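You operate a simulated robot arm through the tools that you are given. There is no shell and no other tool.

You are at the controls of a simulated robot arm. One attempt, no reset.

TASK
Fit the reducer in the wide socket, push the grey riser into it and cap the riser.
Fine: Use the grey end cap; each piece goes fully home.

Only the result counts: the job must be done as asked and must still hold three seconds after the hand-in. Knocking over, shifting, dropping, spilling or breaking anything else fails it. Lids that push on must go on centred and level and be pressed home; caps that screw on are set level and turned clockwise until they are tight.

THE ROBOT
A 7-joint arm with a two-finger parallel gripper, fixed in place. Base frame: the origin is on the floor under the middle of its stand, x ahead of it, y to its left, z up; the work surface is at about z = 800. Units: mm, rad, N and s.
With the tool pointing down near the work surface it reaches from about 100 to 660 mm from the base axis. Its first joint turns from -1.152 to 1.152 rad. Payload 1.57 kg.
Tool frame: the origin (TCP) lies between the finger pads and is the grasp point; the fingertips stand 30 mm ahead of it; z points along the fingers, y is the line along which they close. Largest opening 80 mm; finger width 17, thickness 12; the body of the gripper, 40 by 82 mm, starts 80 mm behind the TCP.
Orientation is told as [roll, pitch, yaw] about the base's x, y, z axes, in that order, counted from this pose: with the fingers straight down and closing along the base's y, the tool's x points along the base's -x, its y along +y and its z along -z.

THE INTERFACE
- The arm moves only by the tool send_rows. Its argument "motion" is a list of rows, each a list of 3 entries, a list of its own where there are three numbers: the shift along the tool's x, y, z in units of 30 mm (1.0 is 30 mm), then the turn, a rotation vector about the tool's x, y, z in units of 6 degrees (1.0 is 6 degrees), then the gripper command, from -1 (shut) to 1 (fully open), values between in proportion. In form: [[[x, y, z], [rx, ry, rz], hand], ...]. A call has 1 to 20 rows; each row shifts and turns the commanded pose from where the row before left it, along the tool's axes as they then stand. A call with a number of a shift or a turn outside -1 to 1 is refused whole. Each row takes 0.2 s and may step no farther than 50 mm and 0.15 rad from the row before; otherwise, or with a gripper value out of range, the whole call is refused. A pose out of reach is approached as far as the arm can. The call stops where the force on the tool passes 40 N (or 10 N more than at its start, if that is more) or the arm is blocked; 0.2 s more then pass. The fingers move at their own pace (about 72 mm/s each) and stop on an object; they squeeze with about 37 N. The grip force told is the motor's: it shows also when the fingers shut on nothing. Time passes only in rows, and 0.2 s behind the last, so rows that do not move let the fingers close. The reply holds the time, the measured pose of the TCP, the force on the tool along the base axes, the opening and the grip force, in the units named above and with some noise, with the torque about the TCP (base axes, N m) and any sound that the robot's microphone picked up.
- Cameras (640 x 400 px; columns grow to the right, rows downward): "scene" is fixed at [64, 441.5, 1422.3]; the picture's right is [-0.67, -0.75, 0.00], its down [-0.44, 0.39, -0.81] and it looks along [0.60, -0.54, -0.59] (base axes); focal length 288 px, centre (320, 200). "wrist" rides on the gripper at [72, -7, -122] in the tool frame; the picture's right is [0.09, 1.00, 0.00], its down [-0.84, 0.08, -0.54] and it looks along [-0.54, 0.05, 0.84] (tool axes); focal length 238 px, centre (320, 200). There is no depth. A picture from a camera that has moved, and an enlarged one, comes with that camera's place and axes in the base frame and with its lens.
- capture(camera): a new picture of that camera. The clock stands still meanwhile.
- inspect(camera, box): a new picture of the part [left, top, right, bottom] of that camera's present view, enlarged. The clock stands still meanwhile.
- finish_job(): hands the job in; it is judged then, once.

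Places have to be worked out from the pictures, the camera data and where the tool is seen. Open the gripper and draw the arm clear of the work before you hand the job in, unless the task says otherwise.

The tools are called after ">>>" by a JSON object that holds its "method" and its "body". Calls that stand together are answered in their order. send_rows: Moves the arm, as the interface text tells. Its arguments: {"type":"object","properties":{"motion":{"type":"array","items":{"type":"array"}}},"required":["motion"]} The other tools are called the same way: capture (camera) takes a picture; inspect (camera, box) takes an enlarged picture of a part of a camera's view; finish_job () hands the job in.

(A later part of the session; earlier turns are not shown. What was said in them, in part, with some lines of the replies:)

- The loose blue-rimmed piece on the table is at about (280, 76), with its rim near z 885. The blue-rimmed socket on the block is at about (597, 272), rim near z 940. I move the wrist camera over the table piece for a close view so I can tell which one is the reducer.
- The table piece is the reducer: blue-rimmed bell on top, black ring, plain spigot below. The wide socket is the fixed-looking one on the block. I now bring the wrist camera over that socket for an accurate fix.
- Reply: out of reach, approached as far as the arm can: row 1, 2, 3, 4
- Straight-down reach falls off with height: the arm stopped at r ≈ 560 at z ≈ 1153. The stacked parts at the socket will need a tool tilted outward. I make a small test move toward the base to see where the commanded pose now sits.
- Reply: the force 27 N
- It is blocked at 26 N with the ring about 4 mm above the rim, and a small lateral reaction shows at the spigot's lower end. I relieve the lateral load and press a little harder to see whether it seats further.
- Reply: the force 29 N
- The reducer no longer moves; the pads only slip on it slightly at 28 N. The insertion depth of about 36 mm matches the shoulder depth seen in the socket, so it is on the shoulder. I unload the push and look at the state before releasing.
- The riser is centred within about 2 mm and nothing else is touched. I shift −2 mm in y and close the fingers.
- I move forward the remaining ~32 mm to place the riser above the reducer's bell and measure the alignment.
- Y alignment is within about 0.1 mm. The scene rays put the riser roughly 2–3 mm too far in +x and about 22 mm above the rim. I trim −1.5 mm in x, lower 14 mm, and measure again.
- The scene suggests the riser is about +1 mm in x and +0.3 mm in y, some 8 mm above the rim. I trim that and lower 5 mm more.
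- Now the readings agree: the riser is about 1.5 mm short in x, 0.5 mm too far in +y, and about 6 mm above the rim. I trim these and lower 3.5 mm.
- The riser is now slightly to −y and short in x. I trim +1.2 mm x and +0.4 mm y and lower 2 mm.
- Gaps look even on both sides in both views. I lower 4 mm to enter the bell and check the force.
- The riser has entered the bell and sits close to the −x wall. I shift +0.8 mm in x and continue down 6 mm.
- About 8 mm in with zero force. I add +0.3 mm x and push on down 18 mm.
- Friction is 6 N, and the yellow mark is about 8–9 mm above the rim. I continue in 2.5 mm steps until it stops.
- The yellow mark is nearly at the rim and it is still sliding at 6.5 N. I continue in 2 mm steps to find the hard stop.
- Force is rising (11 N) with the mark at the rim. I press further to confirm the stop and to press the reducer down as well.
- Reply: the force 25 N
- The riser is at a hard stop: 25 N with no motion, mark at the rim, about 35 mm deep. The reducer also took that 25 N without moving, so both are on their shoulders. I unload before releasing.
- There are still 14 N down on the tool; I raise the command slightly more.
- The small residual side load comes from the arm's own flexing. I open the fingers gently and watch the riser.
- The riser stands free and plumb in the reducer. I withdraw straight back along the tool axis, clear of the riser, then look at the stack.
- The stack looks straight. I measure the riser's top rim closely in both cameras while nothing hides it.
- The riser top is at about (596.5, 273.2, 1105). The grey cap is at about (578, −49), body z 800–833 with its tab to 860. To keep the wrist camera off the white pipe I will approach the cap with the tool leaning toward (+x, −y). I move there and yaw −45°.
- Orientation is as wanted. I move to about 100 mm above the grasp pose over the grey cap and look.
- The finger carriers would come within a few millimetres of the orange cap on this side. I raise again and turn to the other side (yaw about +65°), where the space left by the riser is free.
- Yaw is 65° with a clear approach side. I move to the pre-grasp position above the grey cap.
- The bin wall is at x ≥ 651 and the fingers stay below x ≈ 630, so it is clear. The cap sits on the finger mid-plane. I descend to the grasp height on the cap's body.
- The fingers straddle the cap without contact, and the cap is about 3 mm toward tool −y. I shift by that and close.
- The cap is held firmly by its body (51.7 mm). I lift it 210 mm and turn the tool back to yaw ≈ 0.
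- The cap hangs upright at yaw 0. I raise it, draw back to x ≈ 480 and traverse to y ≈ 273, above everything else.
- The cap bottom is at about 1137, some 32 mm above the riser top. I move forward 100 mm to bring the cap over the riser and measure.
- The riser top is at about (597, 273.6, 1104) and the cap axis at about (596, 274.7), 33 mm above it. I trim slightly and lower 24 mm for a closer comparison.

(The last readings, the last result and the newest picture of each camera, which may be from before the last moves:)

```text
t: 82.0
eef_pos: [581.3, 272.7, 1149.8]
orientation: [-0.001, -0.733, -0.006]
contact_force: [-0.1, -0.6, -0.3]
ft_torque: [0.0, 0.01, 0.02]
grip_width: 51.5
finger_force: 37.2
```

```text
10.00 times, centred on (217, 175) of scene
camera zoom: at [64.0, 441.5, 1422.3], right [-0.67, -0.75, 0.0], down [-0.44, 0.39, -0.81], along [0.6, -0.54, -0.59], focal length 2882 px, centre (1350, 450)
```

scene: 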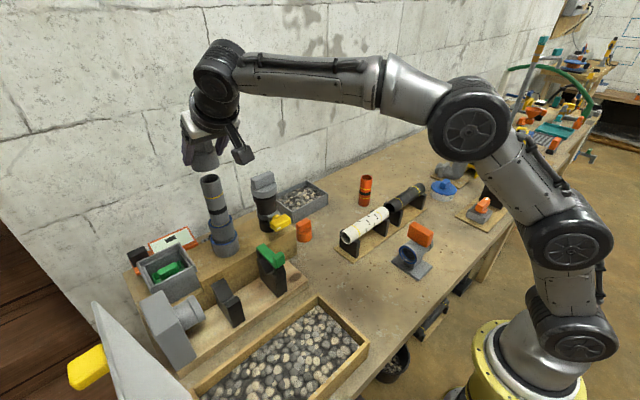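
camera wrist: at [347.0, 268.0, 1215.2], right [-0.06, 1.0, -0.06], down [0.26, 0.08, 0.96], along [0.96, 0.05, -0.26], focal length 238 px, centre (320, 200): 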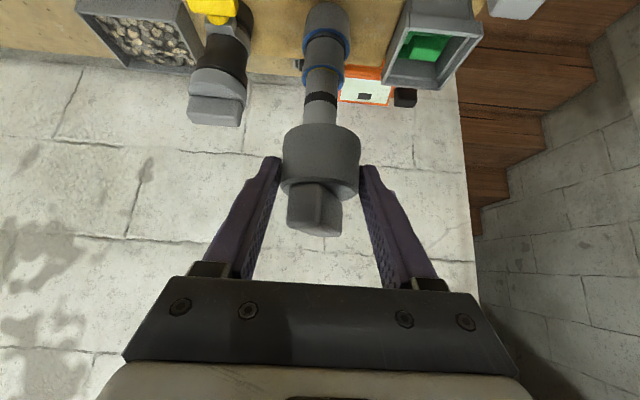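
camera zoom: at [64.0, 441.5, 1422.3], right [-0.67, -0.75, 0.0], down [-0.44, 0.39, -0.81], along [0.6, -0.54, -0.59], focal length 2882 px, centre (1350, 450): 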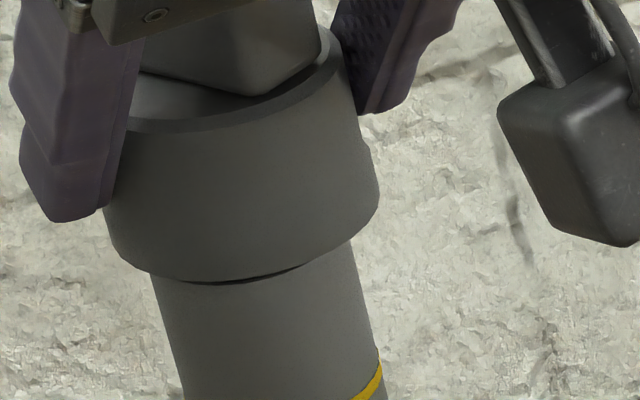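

By the wrist view the cap is about 0.9 mm too far toward −y. I correct +0.8 mm in y and re-measure with tighter zooms.

>>> {"method": "send_rows", "body": {"motion": [[[0, 0.027, 0], [0, 0, 0], -1], [[0, 0, 0], [0, 0, 0], -1]]}}

>>> {"method": "inspect", "body": {"camera": "wrist", "box": [274, 78, 370, 138]}}

>>> {"method": "inspect", "body": {"camera": "scene", "box": [189, 165, 237, 195]}}

```text
t: 82.6
eef_pos: [579.8, 274.0, 1149.4]
orientation: [0.002, -0.732, -0.006]
contact_force: [0.3, 0.2, -0.3]
ft_torque: [-0.01, 0.04, 0.01]
grip_width: 51.5
finger_force: 36.6
```

```text
6.67 times, centred on (322, 108) of wrist
camera zoom: at [445.7, 267.5, 1192.0], right [-0.06, 1.0, -0.06], down [0.26, 0.08, 0.96], along [0.96, 0.05, -0.26], focal length 1589 px, centre (307, 813)
```

zoom: 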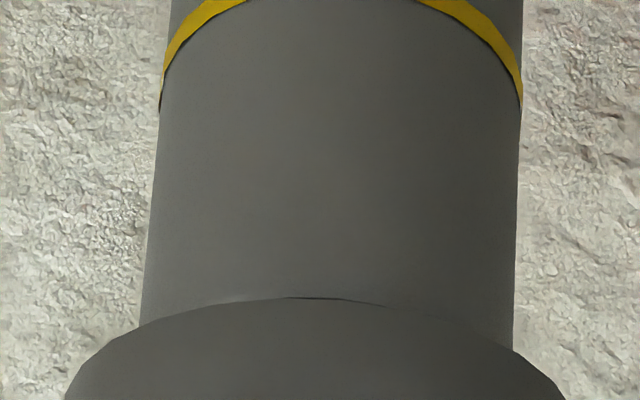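

```text
13.33 times, centred on (213, 180) of scene
camera zoom: at [64.0, 441.5, 1422.3], right [-0.67, -0.75, 0.0], down [-0.44, 0.39, -0.81], along [0.6, -0.54, -0.59], focal length 3842 px, centre (1747, 467)
```

zoom: 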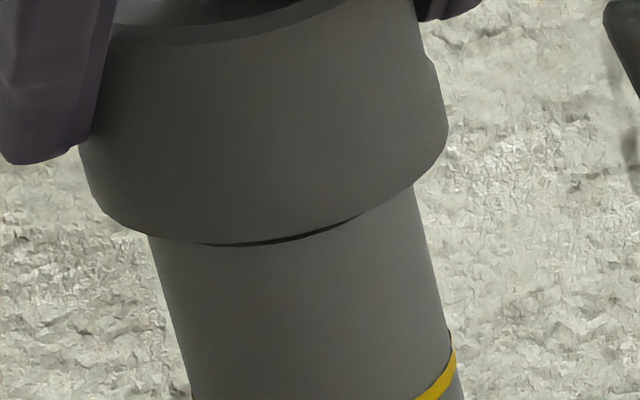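

Cross-checking with the tool coordinates that worked for the reducer and riser, the cap is about 3 mm short in x; the scene-only estimate has run high before. I shift +3 mm in x and lower 3 mm.

>>> {"method": "send_rows", "body": {"motion": [[[-0.0074, 0, 0.1412], [0, 0, 0], -1], [[0, 0, 0], [0, 0, 0], -1]]}}

>>> {"method": "inspect", "body": {"camera": "wrist", "box": [256, 70, 400, 160]}}

>>> {"method": "inspect", "body": {"camera": "scene", "box": [185, 155, 249, 195]}}

```text
t: 83.2
eef_pos: [583.0, 274.0, 1147.6]
orientation: [-0.002, -0.733, -0.006]
contact_force: [0.4, 0.0, -1.2]
ft_torque: [0.04, 0.02, -0.02]
grip_width: 51.6
finger_force: 36.8
```

```text
4.44 times, centred on (328, 115) of wrist
camera zoom: at [448.7, 267.3, 1188.6], right [-0.06, 1.0, -0.06], down [0.26, 0.08, 0.96], along [0.96, 0.05, -0.26], focal length 1059 px, centre (284, 578)
```

zoom: 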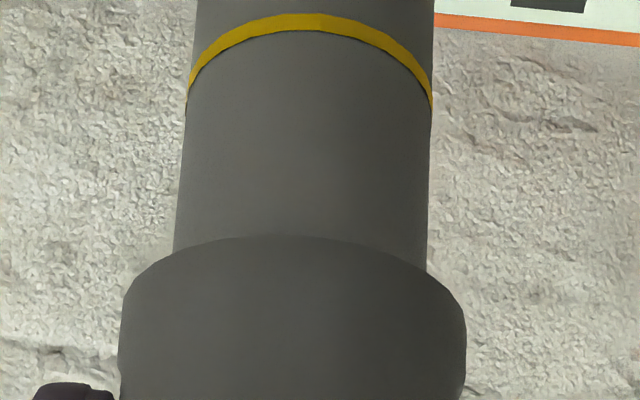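

```text
10.00 times, centred on (217, 175) of scene
camera zoom: at [64.0, 441.5, 1422.3], right [-0.67, -0.75, 0.0], down [-0.44, 0.39, -0.81], along [0.6, -0.54, -0.59], focal length 2882 px, centre (1350, 450)
```

zoom: 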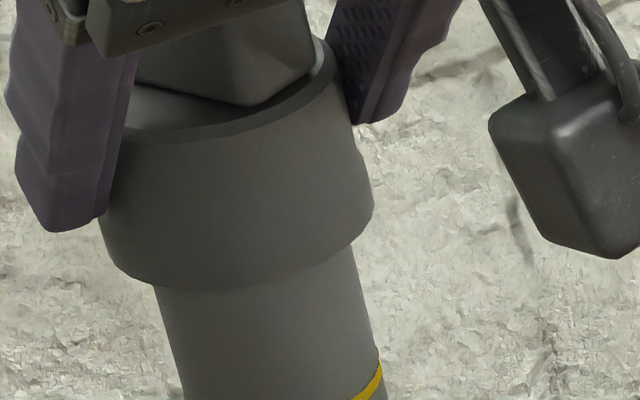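

By the wrist view y is within 0.3 mm. I now lower gently in short steps and watch for first contact.

>>> {"method": "send_rows", "body": {"motion": [[[0.0446, 0.005, 0.0495], [0, 0, 0], -1], [[0.0446, 0, 0.0495], [0, 0, 0], -1], [[0, 0, 0], [0, 0, 0], -1]]}}

>>> {"method": "inspect", "body": {"camera": "scene", "box": [185, 155, 249, 195]}}

```text
t: 84.0
eef_pos: [584.6, 273.5, 1144.4]
orientation: [0.0, -0.732, -0.005]
contact_force: [0.0, -0.4, 0.4]
ft_torque: [-0.01, 0.03, -0.01]
grip_width: 51.4
finger_force: 36.8
```

```text
10.00 times, centred on (217, 175) of scene
camera zoom: at [64.0, 441.5, 1422.3], right [-0.67, -0.75, 0.0], down [-0.44, 0.39, -0.81], along [0.6, -0.54, -0.59], focal length 2882 px, centre (1350, 450)
```

zoom: 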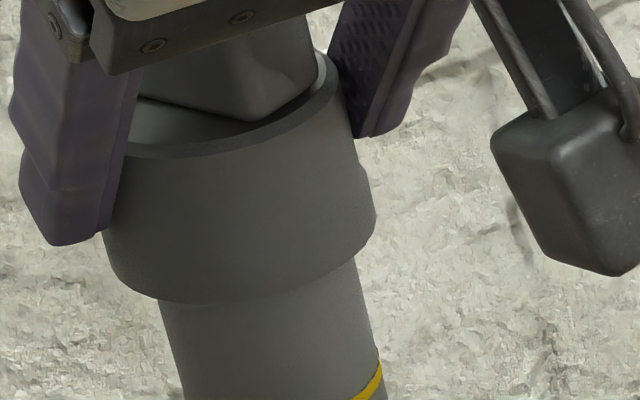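

No contact yet (bottom at about 1107). I lower 4 mm more.

>>> {"method": "send_rows", "body": {"motion": [[[0.0446, 0, 0.0495], [0, 0, 0], -1], [[0.0446, 0, 0.0495], [0, 0, 0], -1], [[0, 0, 0], [0, 0, 0], -1]]}}

>>> {"method": "inspect", "body": {"camera": "wrist", "box": [256, 70, 400, 160]}}

```text
t: 84.8
eef_pos: [584.4, 273.0, 1138.9]
orientation: [0.002, -0.734, -0.003]
contact_force: [-1.2, -0.6, -1.0]
ft_torque: [-0.02, 0.04, -0.01]
grip_width: 51.5
finger_force: 37.6
```

```text
4.44 times, centred on (328, 115) of wrist
camera zoom: at [448.7, 267.6, 1181.5], right [-0.06, 1.0, -0.06], down [0.26, 0.08, 0.96], along [0.96, 0.05, -0.26], focal length 1059 px, centre (284, 578)
```

zoom: 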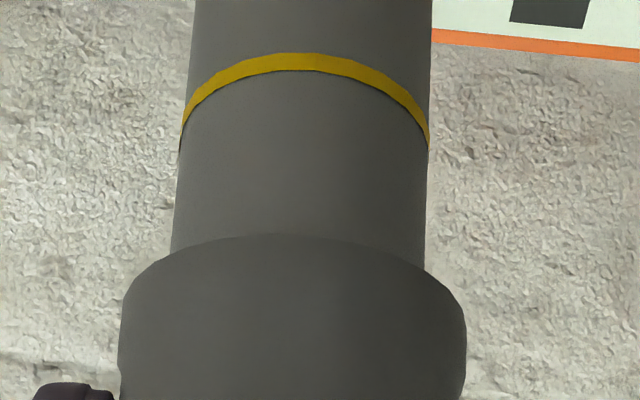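

At the riser's rim level now, still no force. I lower 4 mm more.

>>> {"method": "send_rows", "body": {"motion": [[[0.0446, 0, 0.0495], [0, 0, 0], -1], [[0.0446, 0, 0.0495], [0, 0, 0], -1], [[0, 0, 0], [0, 0, 0], -1]]}}

>>> {"method": "inspect", "body": {"camera": "wrist", "box": [256, 70, 400, 160]}}

>>> {"method": "inspect", "body": {"camera": "scene", "box": [185, 155, 249, 195]}}

```text
t: 85.6
eef_pos: [584.8, 272.3, 1134.4]
orientation: [-0.001, -0.732, -0.004]
contact_force: [0.3, -0.8, 0.1]
ft_torque: [-0.02, -0.02, -0.02]
grip_width: 51.4
finger_force: 37.6
```

```text
4.44 times, centred on (328, 115) of wrist
camera zoom: at [448.9, 267.2, 1177.1], right [-0.06, 1.0, -0.06], down [0.26, 0.08, 0.96], along [0.96, 0.05, -0.26], focal length 1059 px, centre (284, 578)
```

zoom: 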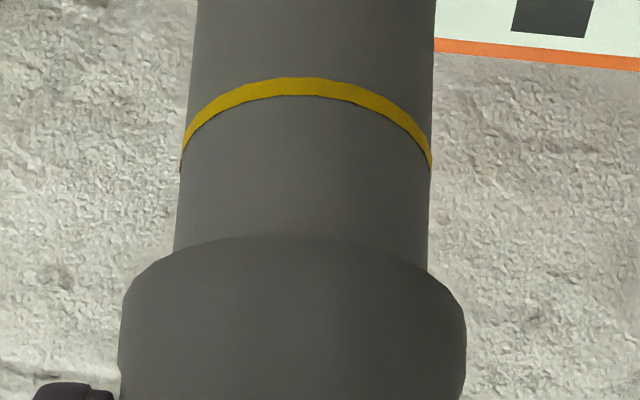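

```text
10.00 times, centred on (217, 175) of scene
camera zoom: at [64.0, 441.5, 1422.3], right [-0.67, -0.75, 0.0], down [-0.44, 0.39, -0.81], along [0.6, -0.54, -0.59], focal length 2882 px, centre (1350, 450)
```

zoom: 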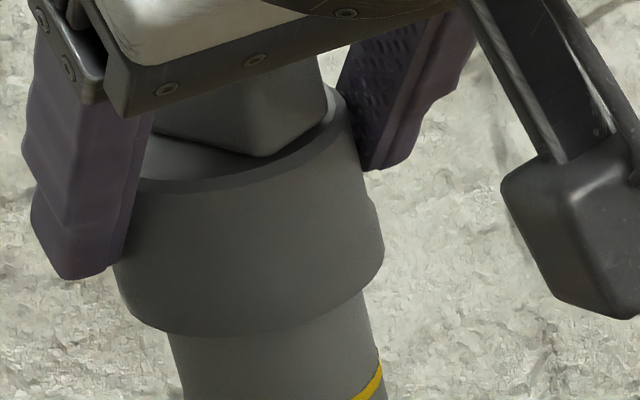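

The cap's skirt is about 6 mm down over the riser with no force, so it is engaged. I continue down 9 mm.

>>> {"method": "send_rows", "body": {"motion": [[[0.0669, 0, 0.0743], [0, 0, 0], -1], [[0.0669, 0, 0.0743], [0, 0, 0], -1], [[0.0669, 0, 0.0743], [0, 0, 0], -1], [[0, 0, 0], [0, 0, 0], -1]]}}

>>> {"method": "inspect", "body": {"camera": "wrist", "box": [256, 70, 400, 160]}}

>>> {"method": "inspect", "body": {"camera": "scene", "box": [185, 160, 249, 200]}}

```text
t: 86.6
eef_pos: [583.6, 273.4, 1126.4]
orientation: [0.0, -0.734, -0.005]
contact_force: [-0.4, -0.1, 3.1]
ft_torque: [-0.01, -0.06, 0.0]
grip_width: 51.6
finger_force: 36.8
```

```text
4.44 times, centred on (328, 115) of wrist
camera zoom: at [448.7, 267.7, 1167.6], right [-0.06, 1.0, -0.06], down [0.26, 0.08, 0.96], along [0.96, 0.05, -0.26], focal length 1059 px, centre (284, 578)
```

zoom: 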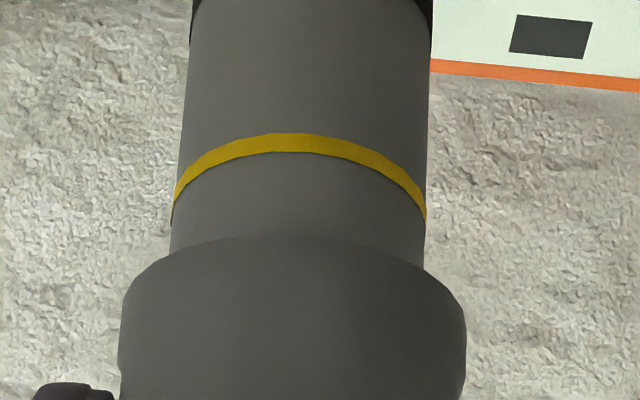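

```text
10.00 times, centred on (217, 180) of scene
camera zoom: at [63.9, 441.4, 1422.3], right [-0.67, -0.75, 0.0], down [-0.44, 0.39, -0.81], along [0.6, -0.54, -0.59], focal length 2882 px, centre (1350, 400)
```

zoom: 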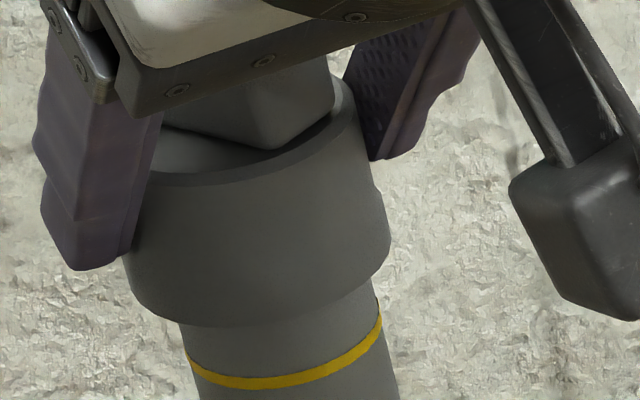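

15 mm on with 3 N, which is normal sliding. I continue down until it bottoms.

>>> {"method": "send_rows", "body": {"motion": [[[0.0669, 0, 0.0743], [0, 0, 0], -1], [[0.0669, 0, 0.0743], [0, 0, 0], -1], [[0.0446, 0, 0.0495], [0, 0, 0], -1], [[0, 0, 0], [0, 0, 0], -1]]}}

>>> {"method": "inspect", "body": {"camera": "wrist", "box": [256, 70, 400, 160]}}

>>> {"method": "inspect", "body": {"camera": "scene", "box": [185, 160, 249, 200]}}

```text
t: 87.6
eef_pos: [585.4, 274.9, 1118.2]
orientation: [0.0, -0.734, -0.004]
contact_force: [-0.5, 0.1, 4.3]
ft_torque: [-0.03, -0.06, 0.0]
grip_width: 51.6
finger_force: 37.0
```

```text
4.44 times, centred on (328, 115) of wrist
camera zoom: at [449.4, 268.0, 1159.2], right [-0.06, 1.0, -0.06], down [0.26, 0.08, 0.96], along [0.96, 0.05, -0.26], focal length 1059 px, centre (284, 578)
```

zoom: 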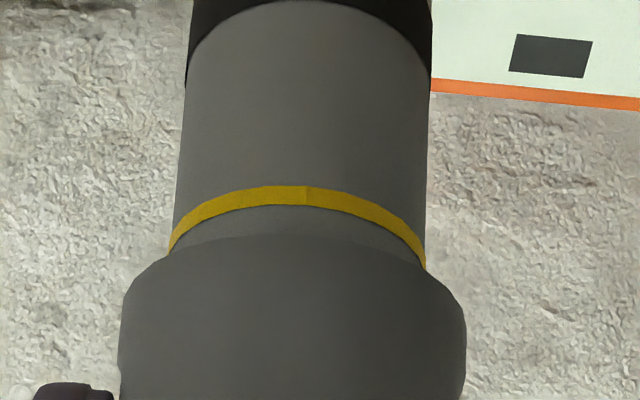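

```text
10.00 times, centred on (217, 180) of scene
camera zoom: at [63.9, 441.4, 1422.3], right [-0.67, -0.75, 0.0], down [-0.44, 0.39, -0.81], along [0.6, -0.54, -0.59], focal length 2882 px, centre (1350, 400)
```

zoom: 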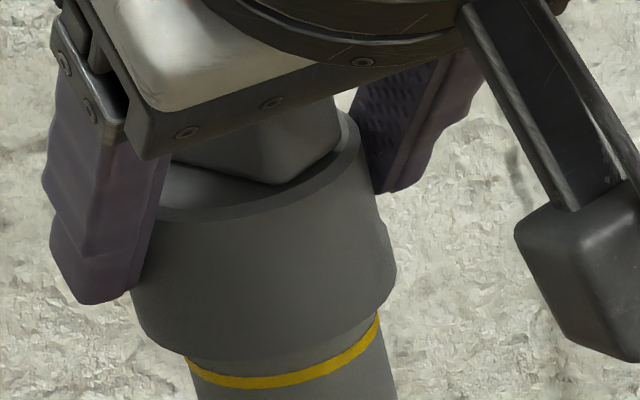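

About 23 mm on, 4 N. I continue in 2 mm steps toward the stop.

>>> {"method": "send_rows", "body": {"motion": [[[0.0446, 0, 0.0495], [0, 0, 0], -1], [[0.0446, 0, 0.0495], [0, 0, 0], -1], [[0.0446, 0, 0.0495], [0, 0, 0], -1], [[0, 0, 0], [0, 0, 0], -1]]}}

>>> {"method": "inspect", "body": {"camera": "wrist", "box": [256, 70, 400, 160]}}

>>> {"method": "inspect", "body": {"camera": "scene", "box": [185, 160, 249, 200]}}

```text
t: 88.6
eef_pos: [585.4, 273.6, 1113.9]
orientation: [0.002, -0.736, -0.005]
contact_force: [-0.2, -0.5, 7.1]
ft_torque: [-0.03, -0.04, -0.01]
grip_width: 51.6
finger_force: 37.2
```

```text
4.44 times, centred on (328, 115) of wrist
camera zoom: at [449.4, 267.8, 1154.8], right [-0.06, 1.0, -0.06], down [0.26, 0.07, 0.96], along [0.96, 0.05, -0.26], focal length 1059 px, centre (284, 578)
```

zoom: 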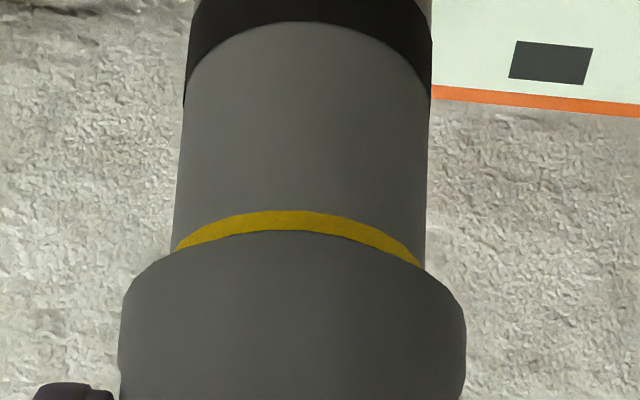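

```text
10.00 times, centred on (217, 180) of scene
camera zoom: at [63.8, 441.4, 1422.3], right [-0.67, -0.75, 0.0], down [-0.44, 0.39, -0.81], along [0.6, -0.54, -0.59], focal length 2882 px, centre (1350, 400)
```

zoom: 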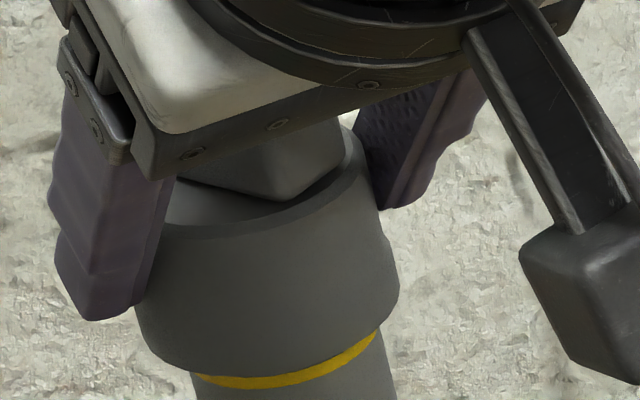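

Resistance is growing (7 N) as the skirt edge nears the mark. I press on to confirm the hard stop.

>>> {"method": "send_rows", "body": {"motion": [[[0.0446, 0, 0.0495], [0, 0, 0], -1], [[0.0446, 0, 0.0495], [0, 0, 0], -1], [[0.0446, 0, 0.0495], [0, 0, 0], -1], [[0, 0, 0], [0, 0, 0], -1]]}}

>>> {"method": "inspect", "body": {"camera": "wrist", "box": [256, 70, 400, 160]}}

>>> {"method": "inspect", "body": {"camera": "scene", "box": [185, 160, 249, 200]}}

```text
t: 89.6
eef_pos: [586.6, 274.8, 1110.0]
orientation: [0.006, -0.743, -0.01]
contact_force: [-1.4, -0.7, 19.4]
ft_torque: [-0.09, -0.14, -0.05]
grip_width: 51.7
finger_force: 36.9
```

```text
4.44 times, centred on (328, 115) of wrist
camera zoom: at [449.4, 267.5, 1151.4], right [-0.06, 1.0, -0.06], down [0.25, 0.07, 0.97], along [0.97, 0.05, -0.26], focal length 1059 px, centre (284, 578)
```

zoom: 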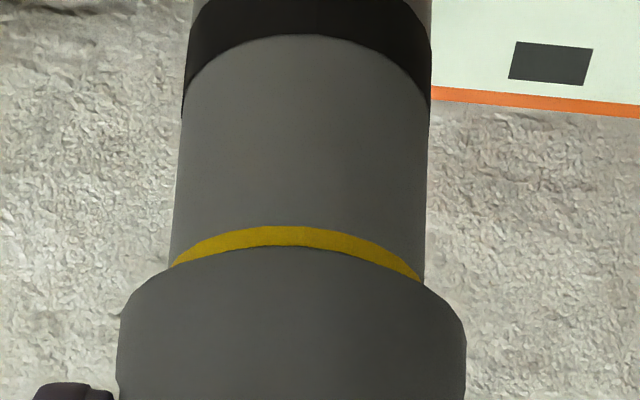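

```text
10.00 times, centred on (217, 180) of scene
camera zoom: at [63.5, 441.3, 1422.4], right [-0.67, -0.75, 0.0], down [-0.44, 0.39, -0.81], along [0.6, -0.54, -0.59], focal length 2882 px, centre (1350, 400)
```

zoom: 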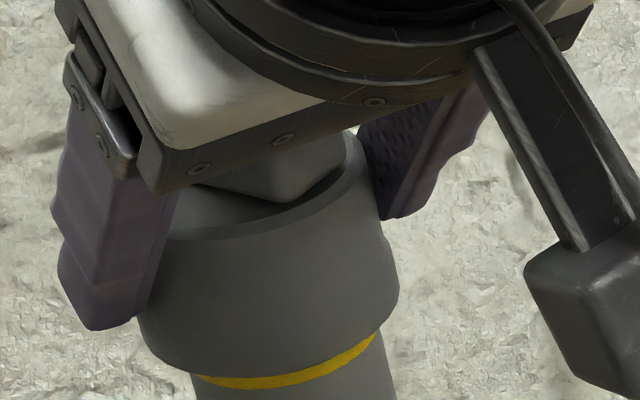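

The force is 19 N and the pads are starting to creep on the cap while the cap itself stays put at the mark. I unload and open, then press the cap from above with closed fingertips to be sure it is home.

>>> {"method": "send_rows", "body": {"motion": [[[0.0446, 0, 0.0495], [0, 0, 0], -1], [[0.0446, 0, 0.0495], [0, 0, 0], -1], [[0, 0, 0], [0, 0, 0], -1]]}}

>>> {"method": "inspect", "body": {"camera": "scene", "box": [185, 160, 249, 200]}}

>>> {"method": "inspect", "body": {"camera": "wrist", "box": [256, 70, 400, 160]}}

```text
t: 90.4
eef_pos: [586.0, 273.3, 1098.5]
orientation: [-0.004, -0.725, -0.002]
contact_force: [-1.3, -0.9, 5.3]
ft_torque: [0.09, -0.12, -0.03]
grip_width: 50.8
finger_force: 36.8
```

```text
10.00 times, centred on (217, 180) of scene
camera zoom: at [63.8, 441.4, 1422.3], right [-0.67, -0.75, 0.0], down [-0.44, 0.39, -0.81], along [0.6, -0.54, -0.59], focal length 2882 px, centre (1350, 400)
```

zoom: 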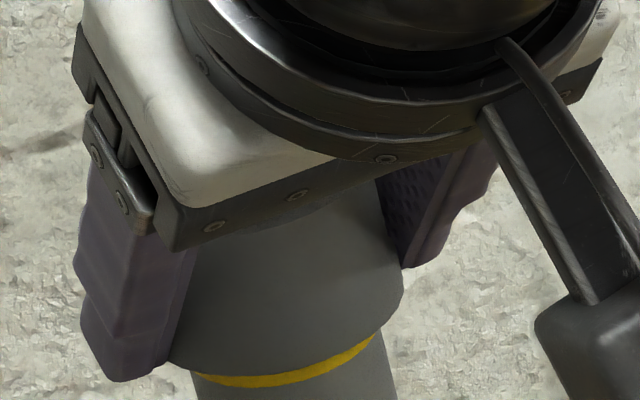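

```text
4.44 times, centred on (328, 115) of wrist
camera zoom: at [449.1, 267.7, 1141.0], right [-0.06, 1.0, -0.06], down [0.27, 0.08, 0.96], along [0.96, 0.04, -0.27], focal length 1059 px, centre (284, 578)
```

zoom: 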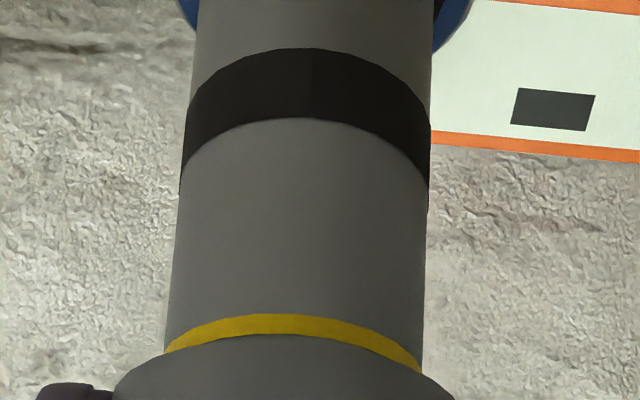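

The fingers slid down the cap while the cap stayed at its stop. I open the fingers now and check the cap before pressing it from above.

>>> {"method": "send_rows", "body": {"motion": [[[0, 0, 0], [0, 0, 0], 0.45], [[0, 0, 0], [0, 0, 0], 0.7], [[0, 0, 0], [0, 0, 0], 0.8], [[0, 0, 0], [0, 0, 0], 0.8]]}}

>>> {"method": "capture", "body": {"camera": "wrist"}}

>>> {"method": "inspect", "body": {"camera": "scene", "box": [170, 150, 270, 250]}}

```text
t: 91.4
eef_pos: [585.6, 273.8, 1101.2]
orientation: [-0.001, -0.733, -0.004]
contact_force: [0.0, 0.2, 0.5]
ft_torque: [-0.02, -0.01, -0.02]
grip_width: 72.2
finger_force: 0.1
```

```text
taken
camera wrist: at [449.5, 267.8, 1143.6], right [-0.06, 1.0, -0.06], down [0.26, 0.08, 0.96], along [0.96, 0.05, -0.26], focal length 238 px, centre (320, 200)
```

wrist: 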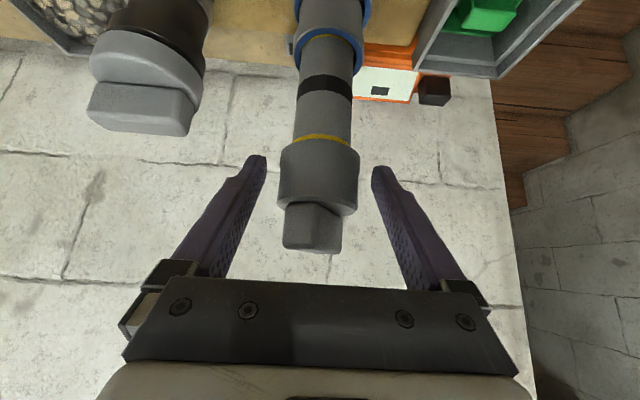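

```text
4.00 times, centred on (220, 200) of scene
camera zoom: at [64.0, 441.5, 1422.3], right [-0.67, -0.75, 0.0], down [-0.44, 0.39, -0.81], along [0.6, -0.54, -0.59], focal length 1153 px, centre (720, 200)
```

zoom: 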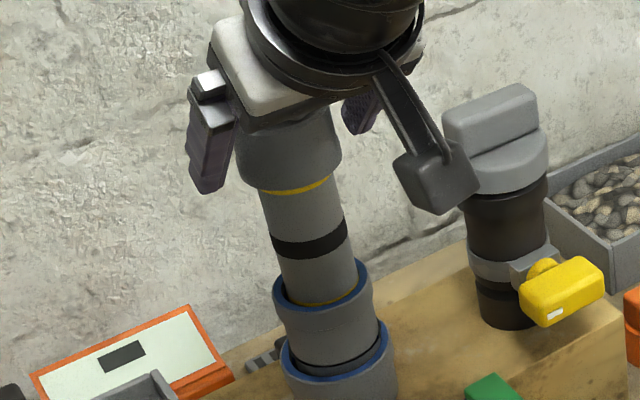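

The cap stands upright on the riser. I withdraw along the tool axis, close the fingers, and look at the cap from there.

>>> {"method": "send_rows", "body": {"motion": [[[0, 0, -0.5], [0, 0, 0], 0.9], [[0, 0, -1], [0, 0, 0], 0.9], [[0, 0, -1], [0, 0, 0], 0.9], [[0, 0, -1], [0, 0, 0], 0.9], [[-0.1, 0, -0.1], [0, 0, 0], -1], [[0, 0, 0], [0, 0, 0], -1], [[0, 0, 0], [0, 0, 0], -1], [[0, 0, 0], [0, 0, 0], -1]]}}

>>> {"method": "capture", "body": {"camera": "wrist"}}

>>> {"method": "inspect", "body": {"camera": "wrist", "box": [270, 60, 366, 160]}}

>>> {"method": "inspect", "body": {"camera": "scene", "box": [180, 150, 260, 250]}}

>>> {"method": "inspect", "body": {"camera": "scene", "box": [189, 155, 245, 190]}}

```text
t: 93.2
eef_pos: [513.5, 272.6, 1184.7]
orientation: [0.0, -0.733, -0.006]
contact_force: [-0.2, 0.0, -0.2]
ft_torque: [0.0, -0.02, -0.01]
grip_width: 0.4
finger_force: 20.9
```

```text
taken
camera wrist: at [378.4, 267.2, 1225.8], right [-0.06, 1.0, -0.06], down [0.26, 0.08, 0.96], along [0.96, 0.05, -0.26], focal length 238 px, centre (320, 200)
```

wrist: 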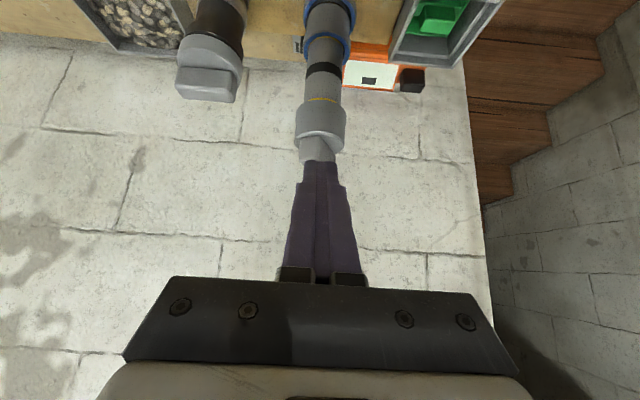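

```text
4.00 times, centred on (318, 110) of wrist
camera zoom: at [378.4, 267.2, 1225.8], right [-0.06, 1.0, -0.06], down [0.26, 0.08, 0.96], along [0.96, 0.05, -0.26], focal length 953 px, centre (328, 560)
```

zoom: 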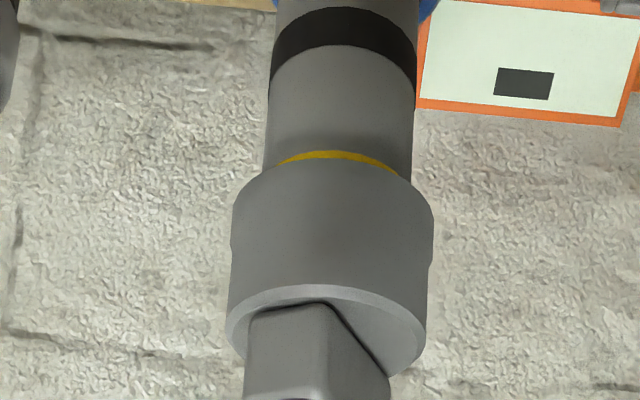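

```text
4.00 times, centred on (220, 200) of scene
camera zoom: at [63.9, 441.5, 1422.3], right [-0.67, -0.75, 0.0], down [-0.44, 0.39, -0.81], along [0.6, -0.54, -0.59], focal length 1153 px, centre (720, 200)
```

zoom: 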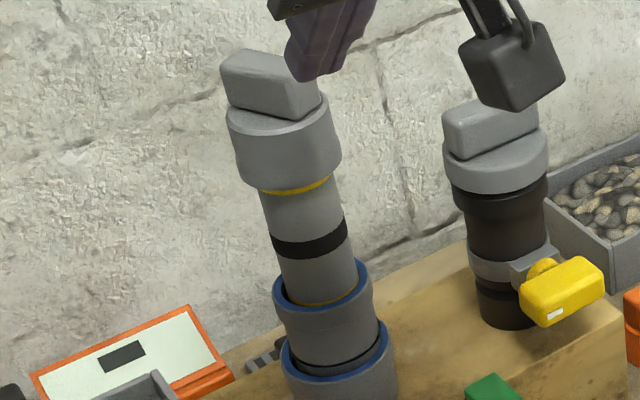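

```text
11.43 times, centred on (217, 172) of scene
camera zoom: at [63.9, 441.5, 1422.3], right [-0.67, -0.75, 0.0], down [-0.44, 0.39, -0.81], along [0.6, -0.54, -0.59], focal length 3293 px, centre (1497, 514)
```

zoom: 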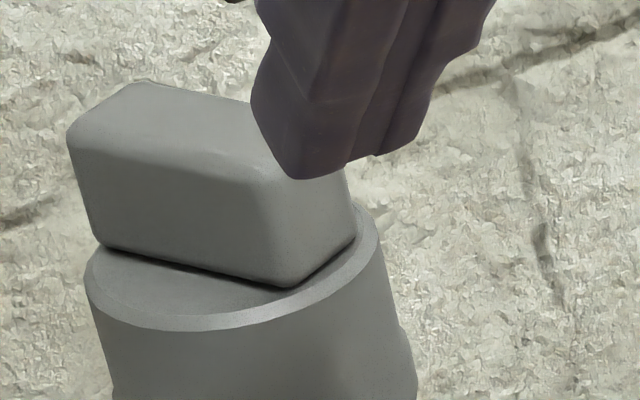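

The stack is straight and the cap sits square with its skirt at the mark. I bring the closed fingertips over the middle of the tab to press the cap once more.

>>> {"method": "send_rows", "body": {"motion": [[[-0.572, 0.01, 0.515], [0, 0, 0], -1], [[-0.572, 0.01, 0.515], [0, 0, 0], -1], [[-0.572, 0.01, 0.515], [0, 0, 0], -1], [[0.178, 0, 0.198], [0, 0, 0], -1], [[0, 0, 0], [0, 0, 0], -1]]}}

>>> {"method": "inspect", "body": {"camera": "wrist", "box": [256, 80, 400, 200]}}

>>> {"method": "inspect", "body": {"camera": "scene", "box": [189, 145, 253, 190]}}

```text
t: 94.4
eef_pos: [585.5, 274.3, 1176.3]
orientation: [-0.001, -0.733, -0.005]
contact_force: [0.6, 0.0, -0.7]
ft_torque: [-0.01, -0.01, 0.01]
grip_width: 0.1
finger_force: 21.9
```

```text
3.33 times, centred on (328, 140) of wrist
camera zoom: at [449.7, 268.6, 1218.6], right [-0.06, 1.0, -0.06], down [0.26, 0.08, 0.96], along [0.96, 0.05, -0.26], focal length 794 px, centre (293, 400)
```

zoom: 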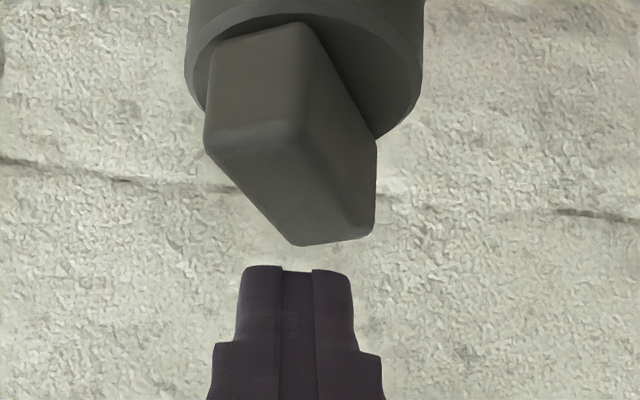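

```text
8.89 times, centred on (221, 168) of scene
camera zoom: at [64.0, 441.5, 1422.3], right [-0.67, -0.75, 0.0], down [-0.44, 0.39, -0.81], along [0.6, -0.54, -0.59], focal length 2561 px, centre (1200, 489)
```

zoom: 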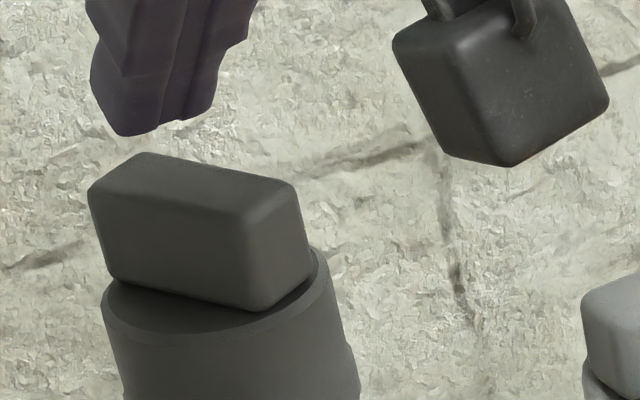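

The fingertips are about 18 mm above the tab and slightly beyond its centre. I shift −2.5 mm x and −1 mm y, then lower 14 mm and look.

>>> {"method": "send_rows", "body": {"motion": [[[0.062, -0.033, -0.056], [0, 0, 0], -1], [[0.156, 0, 0.173], [0, 0, 0], -1], [[0.156, 0, 0.173], [0, 0, 0], -1], [[0, 0, 0], [0, 0, 0], -1]]}}

>>> {"method": "inspect", "body": {"camera": "wrist", "box": [256, 80, 400, 200]}}

>>> {"method": "inspect", "body": {"camera": "scene", "box": [189, 145, 253, 190]}}

```text
t: 95.4
eef_pos: [583.0, 273.4, 1164.0]
orientation: [0.004, -0.738, -0.005]
contact_force: [0.1, -0.2, 4.9]
ft_torque: [0.0, -0.07, -0.01]
grip_width: 0.0
finger_force: 21.3
```

```text
3.33 times, centred on (328, 140) of wrist
camera zoom: at [446.9, 267.1, 1205.9], right [-0.06, 1.0, -0.06], down [0.26, 0.07, 0.96], along [0.96, 0.05, -0.26], focal length 794 px, centre (293, 400)
```

zoom: 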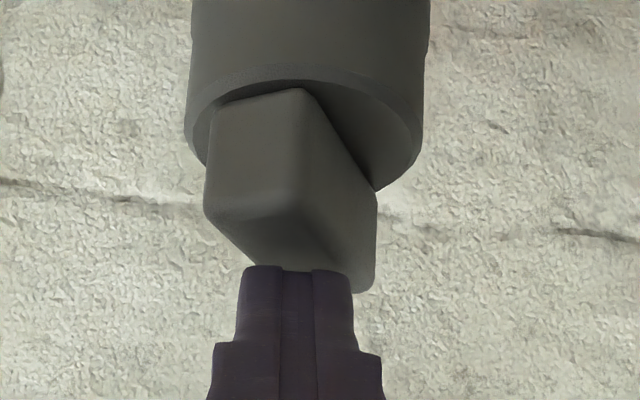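

```text
8.89 times, centred on (221, 168) of scene
camera zoom: at [63.8, 441.4, 1422.3], right [-0.67, -0.75, 0.0], down [-0.44, 0.39, -0.81], along [0.6, -0.54, -0.59], focal length 2561 px, centre (1200, 489)
```

zoom: 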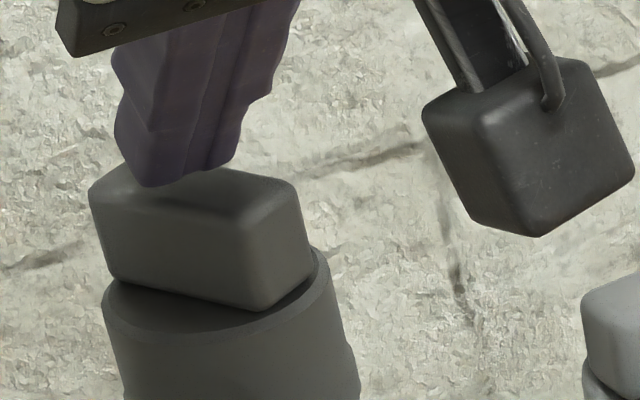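

Contact was made gently at about 5 N, but it is a few millimetres beyond the tab's centre. I lift 3 mm, shift −3.5 mm x and −0.7 mm y, then press down in small steps.

>>> {"method": "send_rows", "body": {"motion": [[[-0.0669, 0, -0.0743], [0, 0, 0], -1], [[0.0867, -0.023, -0.078], [0, 0, 0], -1], [[0.0669, 0, 0.0743], [0, 0, 0], -1], [[0.0446, 0, 0.0495], [0, 0, 0], -1], [[0, 0, 0], [0, 0, 0], -1]]}}

>>> {"method": "inspect", "body": {"camera": "scene", "box": [189, 145, 253, 190]}}

>>> {"method": "inspect", "body": {"camera": "wrist", "box": [256, 40, 400, 200]}}

```text
t: 96.6
eef_pos: [578.7, 272.0, 1165.0]
orientation: [0.004, -0.74, -0.007]
contact_force: [0.1, -0.5, 15.4]
ft_torque: [-0.02, -0.25, -0.02]
grip_width: 0.0
finger_force: 21.8
```

```text
8.89 times, centred on (221, 168) of scene
camera zoom: at [63.7, 441.3, 1422.3], right [-0.67, -0.75, 0.0], down [-0.44, 0.39, -0.81], along [0.6, -0.54, -0.59], focal length 2561 px, centre (1200, 489)
```

zoom: 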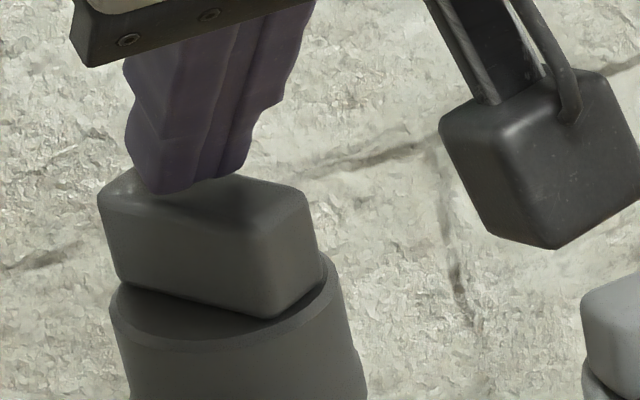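

```text
2.50 times, centred on (328, 120) of wrist
camera zoom: at [442.9, 266.2, 1204.9], right [-0.06, 1.0, -0.06], down [0.25, 0.07, 0.96], along [0.97, 0.05, -0.26], focal length 596 px, centre (300, 400)
```

zoom: 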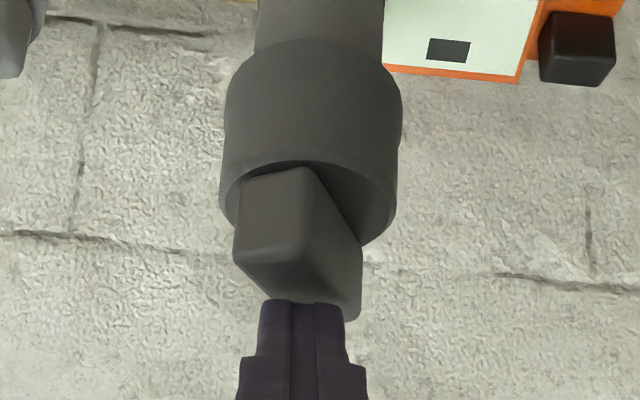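

The press is vertical (15 N, negligible side force) near the tab's centre. I press further to about 30 N and check for any movement of the cap.

>>> {"method": "send_rows", "body": {"motion": [[[0.0446, 0, 0.0495], [0, 0, 0], -1], [[0.0446, 0, 0.0495], [0, 0, 0], -1], [[0, 0, 0], [0, 0, 0], -1]]}}

>>> {"method": "inspect", "body": {"camera": "scene", "box": [180, 150, 260, 250]}}

>>> {"method": "inspect", "body": {"camera": "wrist", "box": [256, 0, 400, 160]}}

```text
t: 97.4
eef_pos: [578.7, 272.4, 1164.4]
orientation: [0.01, -0.746, -0.01]
contact_force: [0.3, 0.0, 25.4]
ft_torque: [0.0, -0.39, 0.02]
grip_width: 0.0
finger_force: 21.2
```

```text
4.00 times, centred on (220, 200) of scene
camera zoom: at [63.5, 441.3, 1422.4], right [-0.67, -0.75, 0.0], down [-0.44, 0.39, -0.81], along [0.6, -0.54, -0.59], focal length 1153 px, centre (720, 200)
```

zoom: 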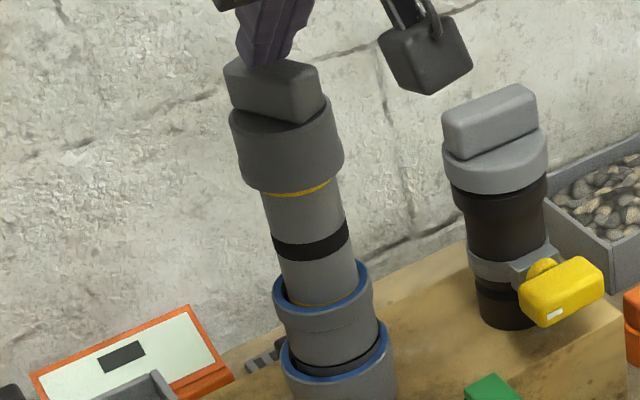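

```text
2.50 times, centred on (328, 80) of wrist
camera zoom: at [443.0, 266.2, 1203.7], right [-0.06, 1.0, -0.06], down [0.25, 0.07, 0.97], along [0.97, 0.05, -0.25], focal length 596 px, centre (300, 500)
```

zoom: 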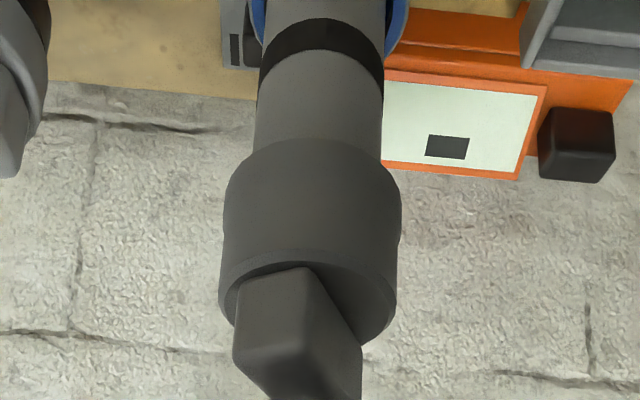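

The yellow mark has partly disappeared under the cap's skirt, so the cap moved. I look closely to check whether it is level.

>>> {"method": "inspect", "body": {"camera": "scene", "box": [189, 165, 245, 200]}}

>>> {"method": "inspect", "body": {"camera": "wrist", "box": [274, 20, 370, 80]}}

```text
11.43 times, centred on (217, 182) of scene
camera zoom: at [63.5, 441.3, 1422.4], right [-0.67, -0.75, 0.0], down [-0.44, 0.39, -0.81], along [0.6, -0.54, -0.59], focal length 3293 px, centre (1497, 400)
```

zoom: 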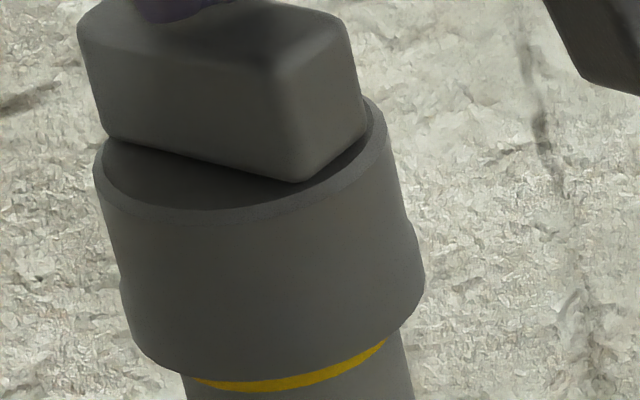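

```text
6.67 times, centred on (322, 50) of wrist
camera zoom: at [443.0, 266.2, 1203.7], right [-0.06, 1.0, -0.06], down [0.25, 0.07, 0.97], along [0.97, 0.05, -0.25], focal length 1589 px, centre (307, 1200)
```

zoom: 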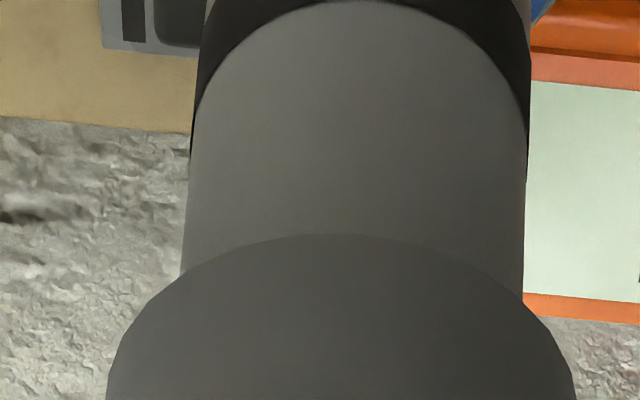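

From this higher viewpoint the skirt's overhang simply hides the mark; the scene shows the same visible band as before, so the cap did not move under 25 N and is home. I lift off and check that the stack is straight.

>>> {"method": "send_rows", "body": {"motion": [[[-0.2, 0, -0.223], [0, 0, 0], -1], [[-0.4, 0, -0.446], [0, 0, 0], -1], [[-0.669, 0, -0.743], [0, 0, 0], -1], [[0.644, 0, -0.58], [0, 0, 0], -1], [[0.644, 0, -0.58], [0, 0, 0], -1], [[0.644, 0, -0.58], [0, 0, 0], -1], [[0, 0, 0], [0, 0, 0], 0.5]]}}

>>> {"method": "capture", "body": {"camera": "wrist"}}

>>> {"method": "inspect", "body": {"camera": "scene", "box": [180, 150, 260, 250]}}

>>> {"method": "inspect", "body": {"camera": "scene", "box": [189, 165, 245, 200]}}

```text
t: 99.0
eef_pos: [497.7, 272.6, 1213.8]
orientation: [-0.001, -0.732, -0.005]
contact_force: [0.0, 0.0, -0.3]
ft_torque: [-0.02, 0.0, 0.01]
grip_width: 52.3
finger_force: 0.1
```

```text
taken
camera wrist: at [363.1, 266.4, 1255.7], right [-0.06, 1.0, -0.06], down [0.26, 0.08, 0.96], along [0.96, 0.05, -0.26], focal length 238 px, centre (320, 200)
```

wrist: 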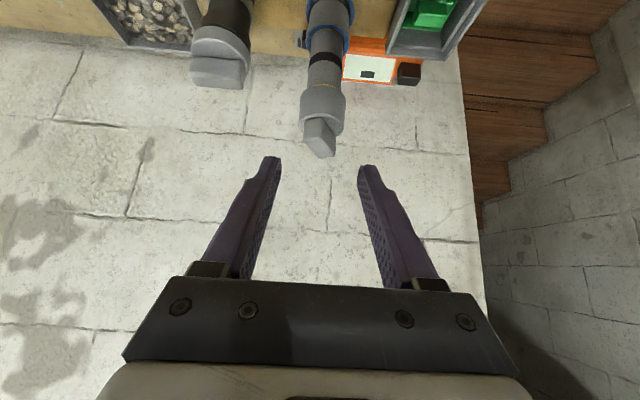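

```text
4.00 times, centred on (220, 200) of scene
camera zoom: at [63.9, 441.5, 1422.3], right [-0.67, -0.75, 0.0], down [-0.44, 0.39, -0.81], along [0.6, -0.54, -0.59], focal length 1153 px, centre (720, 200)
```

zoom: 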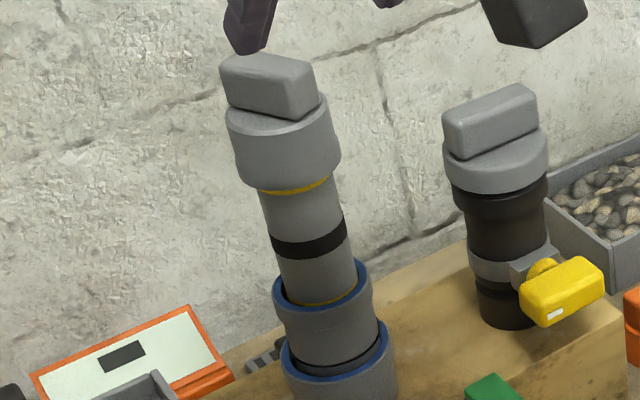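

```text
11.43 times, centred on (217, 182) of scene
camera zoom: at [63.9, 441.5, 1422.3], right [-0.67, -0.75, 0.0], down [-0.44, 0.39, -0.81], along [0.6, -0.54, -0.59], focal length 3293 px, centre (1497, 400)
```

zoom: 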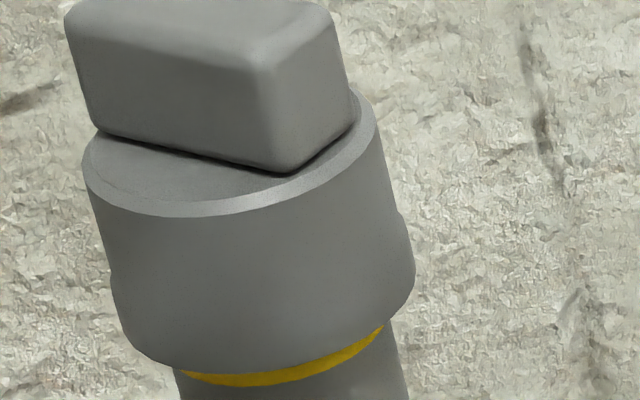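

After lifting off, the stack sprang back straight. I check the two lower joints once more, closely, to see they are fully home and level.

>>> {"method": "inspect", "body": {"camera": "scene", "box": [205, 209, 245, 247]}}

>>> {"method": "inspect", "body": {"camera": "wrist", "box": [290, 0, 366, 90]}}

```text
10.53 times, centred on (225, 228) of scene
camera zoom: at [63.9, 441.5, 1422.3], right [-0.67, -0.75, 0.0], down [-0.44, 0.39, -0.81], along [0.6, -0.54, -0.59], focal length 3033 px, centre (1320, -95)
```

zoom: 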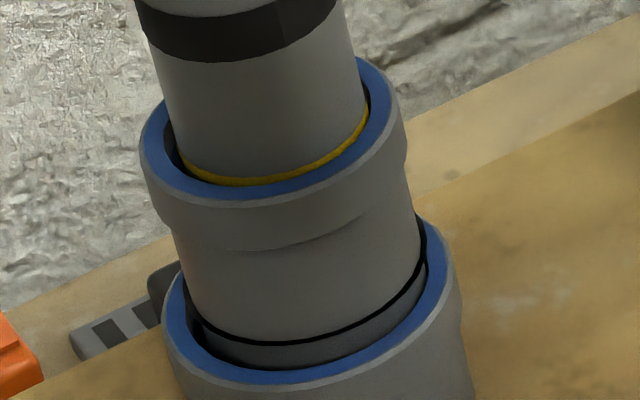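

```text
4.44 times, centred on (328, 45) of wrist
camera zoom: at [363.1, 266.4, 1255.7], right [-0.06, 1.0, -0.06], down [0.26, 0.08, 0.96], along [0.96, 0.05, -0.26], focal length 1059 px, centre (284, 889)
```

zoom: 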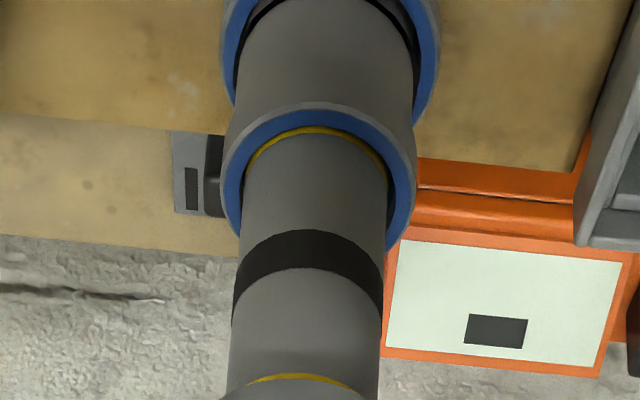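

All joints are unchanged and level after the 25 N press, and the reducer's rim stands about 50 mm above the socket rim, as expected for full depth. I open the gripper fully and draw the arm well clear.

>>> {"method": "send_rows", "body": {"motion": [[[0.254, -0.5, -0.341], [0, 0, 0], 1], [[0.254, -0.5, -0.341], [0, 0, 0], 1], [[0.254, -0.5, -0.341], [0, 0, 0], 1], [[0.254, -0.5, -0.341], [0, 0, 0], 1], [[0.254, -0.5, -0.341], [0, 0, 0], 1], [[0.254, -0.5, -0.341], [0, 0, 0], 1], [[0.254, -0.5, -0.341], [0, 0, 0], 1], [[0.254, -0.5, -0.341], [0, 0, 0], 1], [[0, 0, 0], [0, 0, 0], 1], [[0, 0, 0], [0, 0, 0], 1]]}}

>>> {"method": "capture", "body": {"camera": "scene"}}

>>> {"method": "inspect", "body": {"camera": "scene", "box": [170, 140, 290, 260]}}

>>> {"method": "capture", "body": {"camera": "wrist"}}

```text
t: 101.2
eef_pos: [399.3, 153.9, 1234.2]
orientation: [0.0, -0.732, -0.002]
contact_force: [-0.5, 1.1, 1.0]
ft_torque: [-0.02, 0.02, 0.02]
grip_width: 80.0
finger_force: 0.0
```

```text
taken
```

scene: 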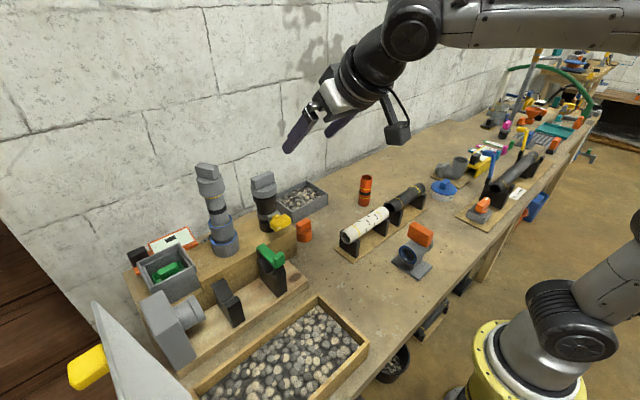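

```text
3.33 times, centred on (230, 200) of scene
camera zoom: at [63.9, 441.5, 1422.3], right [-0.67, -0.75, 0.0], down [-0.44, 0.39, -0.81], along [0.6, -0.54, -0.59], focal length 960 px, centre (620, 200)
```

zoom: 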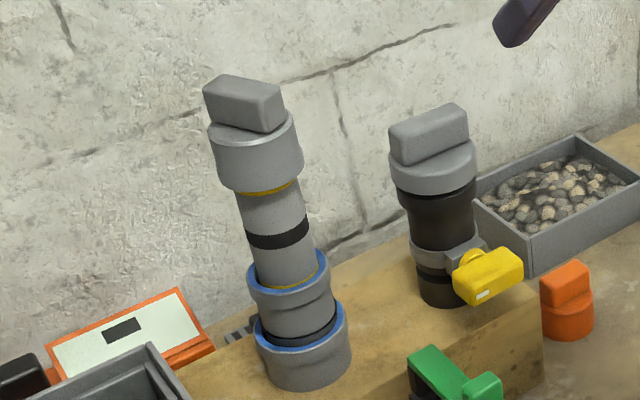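

```text
taken
camera wrist: at [263.3, 147.9, 1275.6], right [-0.06, 1.0, -0.06], down [0.26, 0.08, 0.96], along [0.96, 0.05, -0.26], focal length 238 px, centre (320, 200)
```

wrist: 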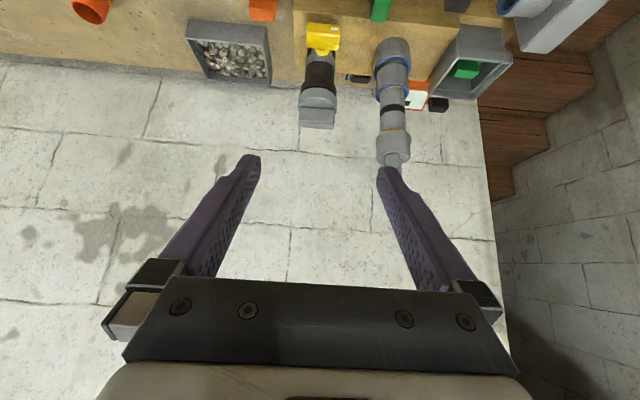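

The arm is clear, the gripper is open, and nothing else has moved. The reducer, grey riser and grey cap stand straight and seated, so I hand the job in.

>>> {"method": "finish_job", "body": {}}

```text
The job is handed in.
```

I fitted the reducer into the wide socket, pushed the grey riser into the reducer, and put the grey end cap on the riser. I then handed the job in, with the gripper open and the arm drawn clear. The hand-in reply gave no verdict.

- **Reducer:** it went about 35 mm into the socket and stopped firmly at 28 N. The depth matches the shoulder seen inside the socket. Its black ring sits about 6 mm above the socket rim. I took that ring for a feature of the piece, not a depth mark.
- **Riser:** it stopped firmly at 25 N, about 35 mm deep, with its yellow mark at the rim of the reducer.
- **Cap:** it slid on level and stopped with its skirt just above the riser's upper yellow mark. I pressed it again from above with 25 N and it did not move further. It slid on as a push fit, so I did not turn it.

The stack stands straight in the last pictures, and no other object appears shifted.
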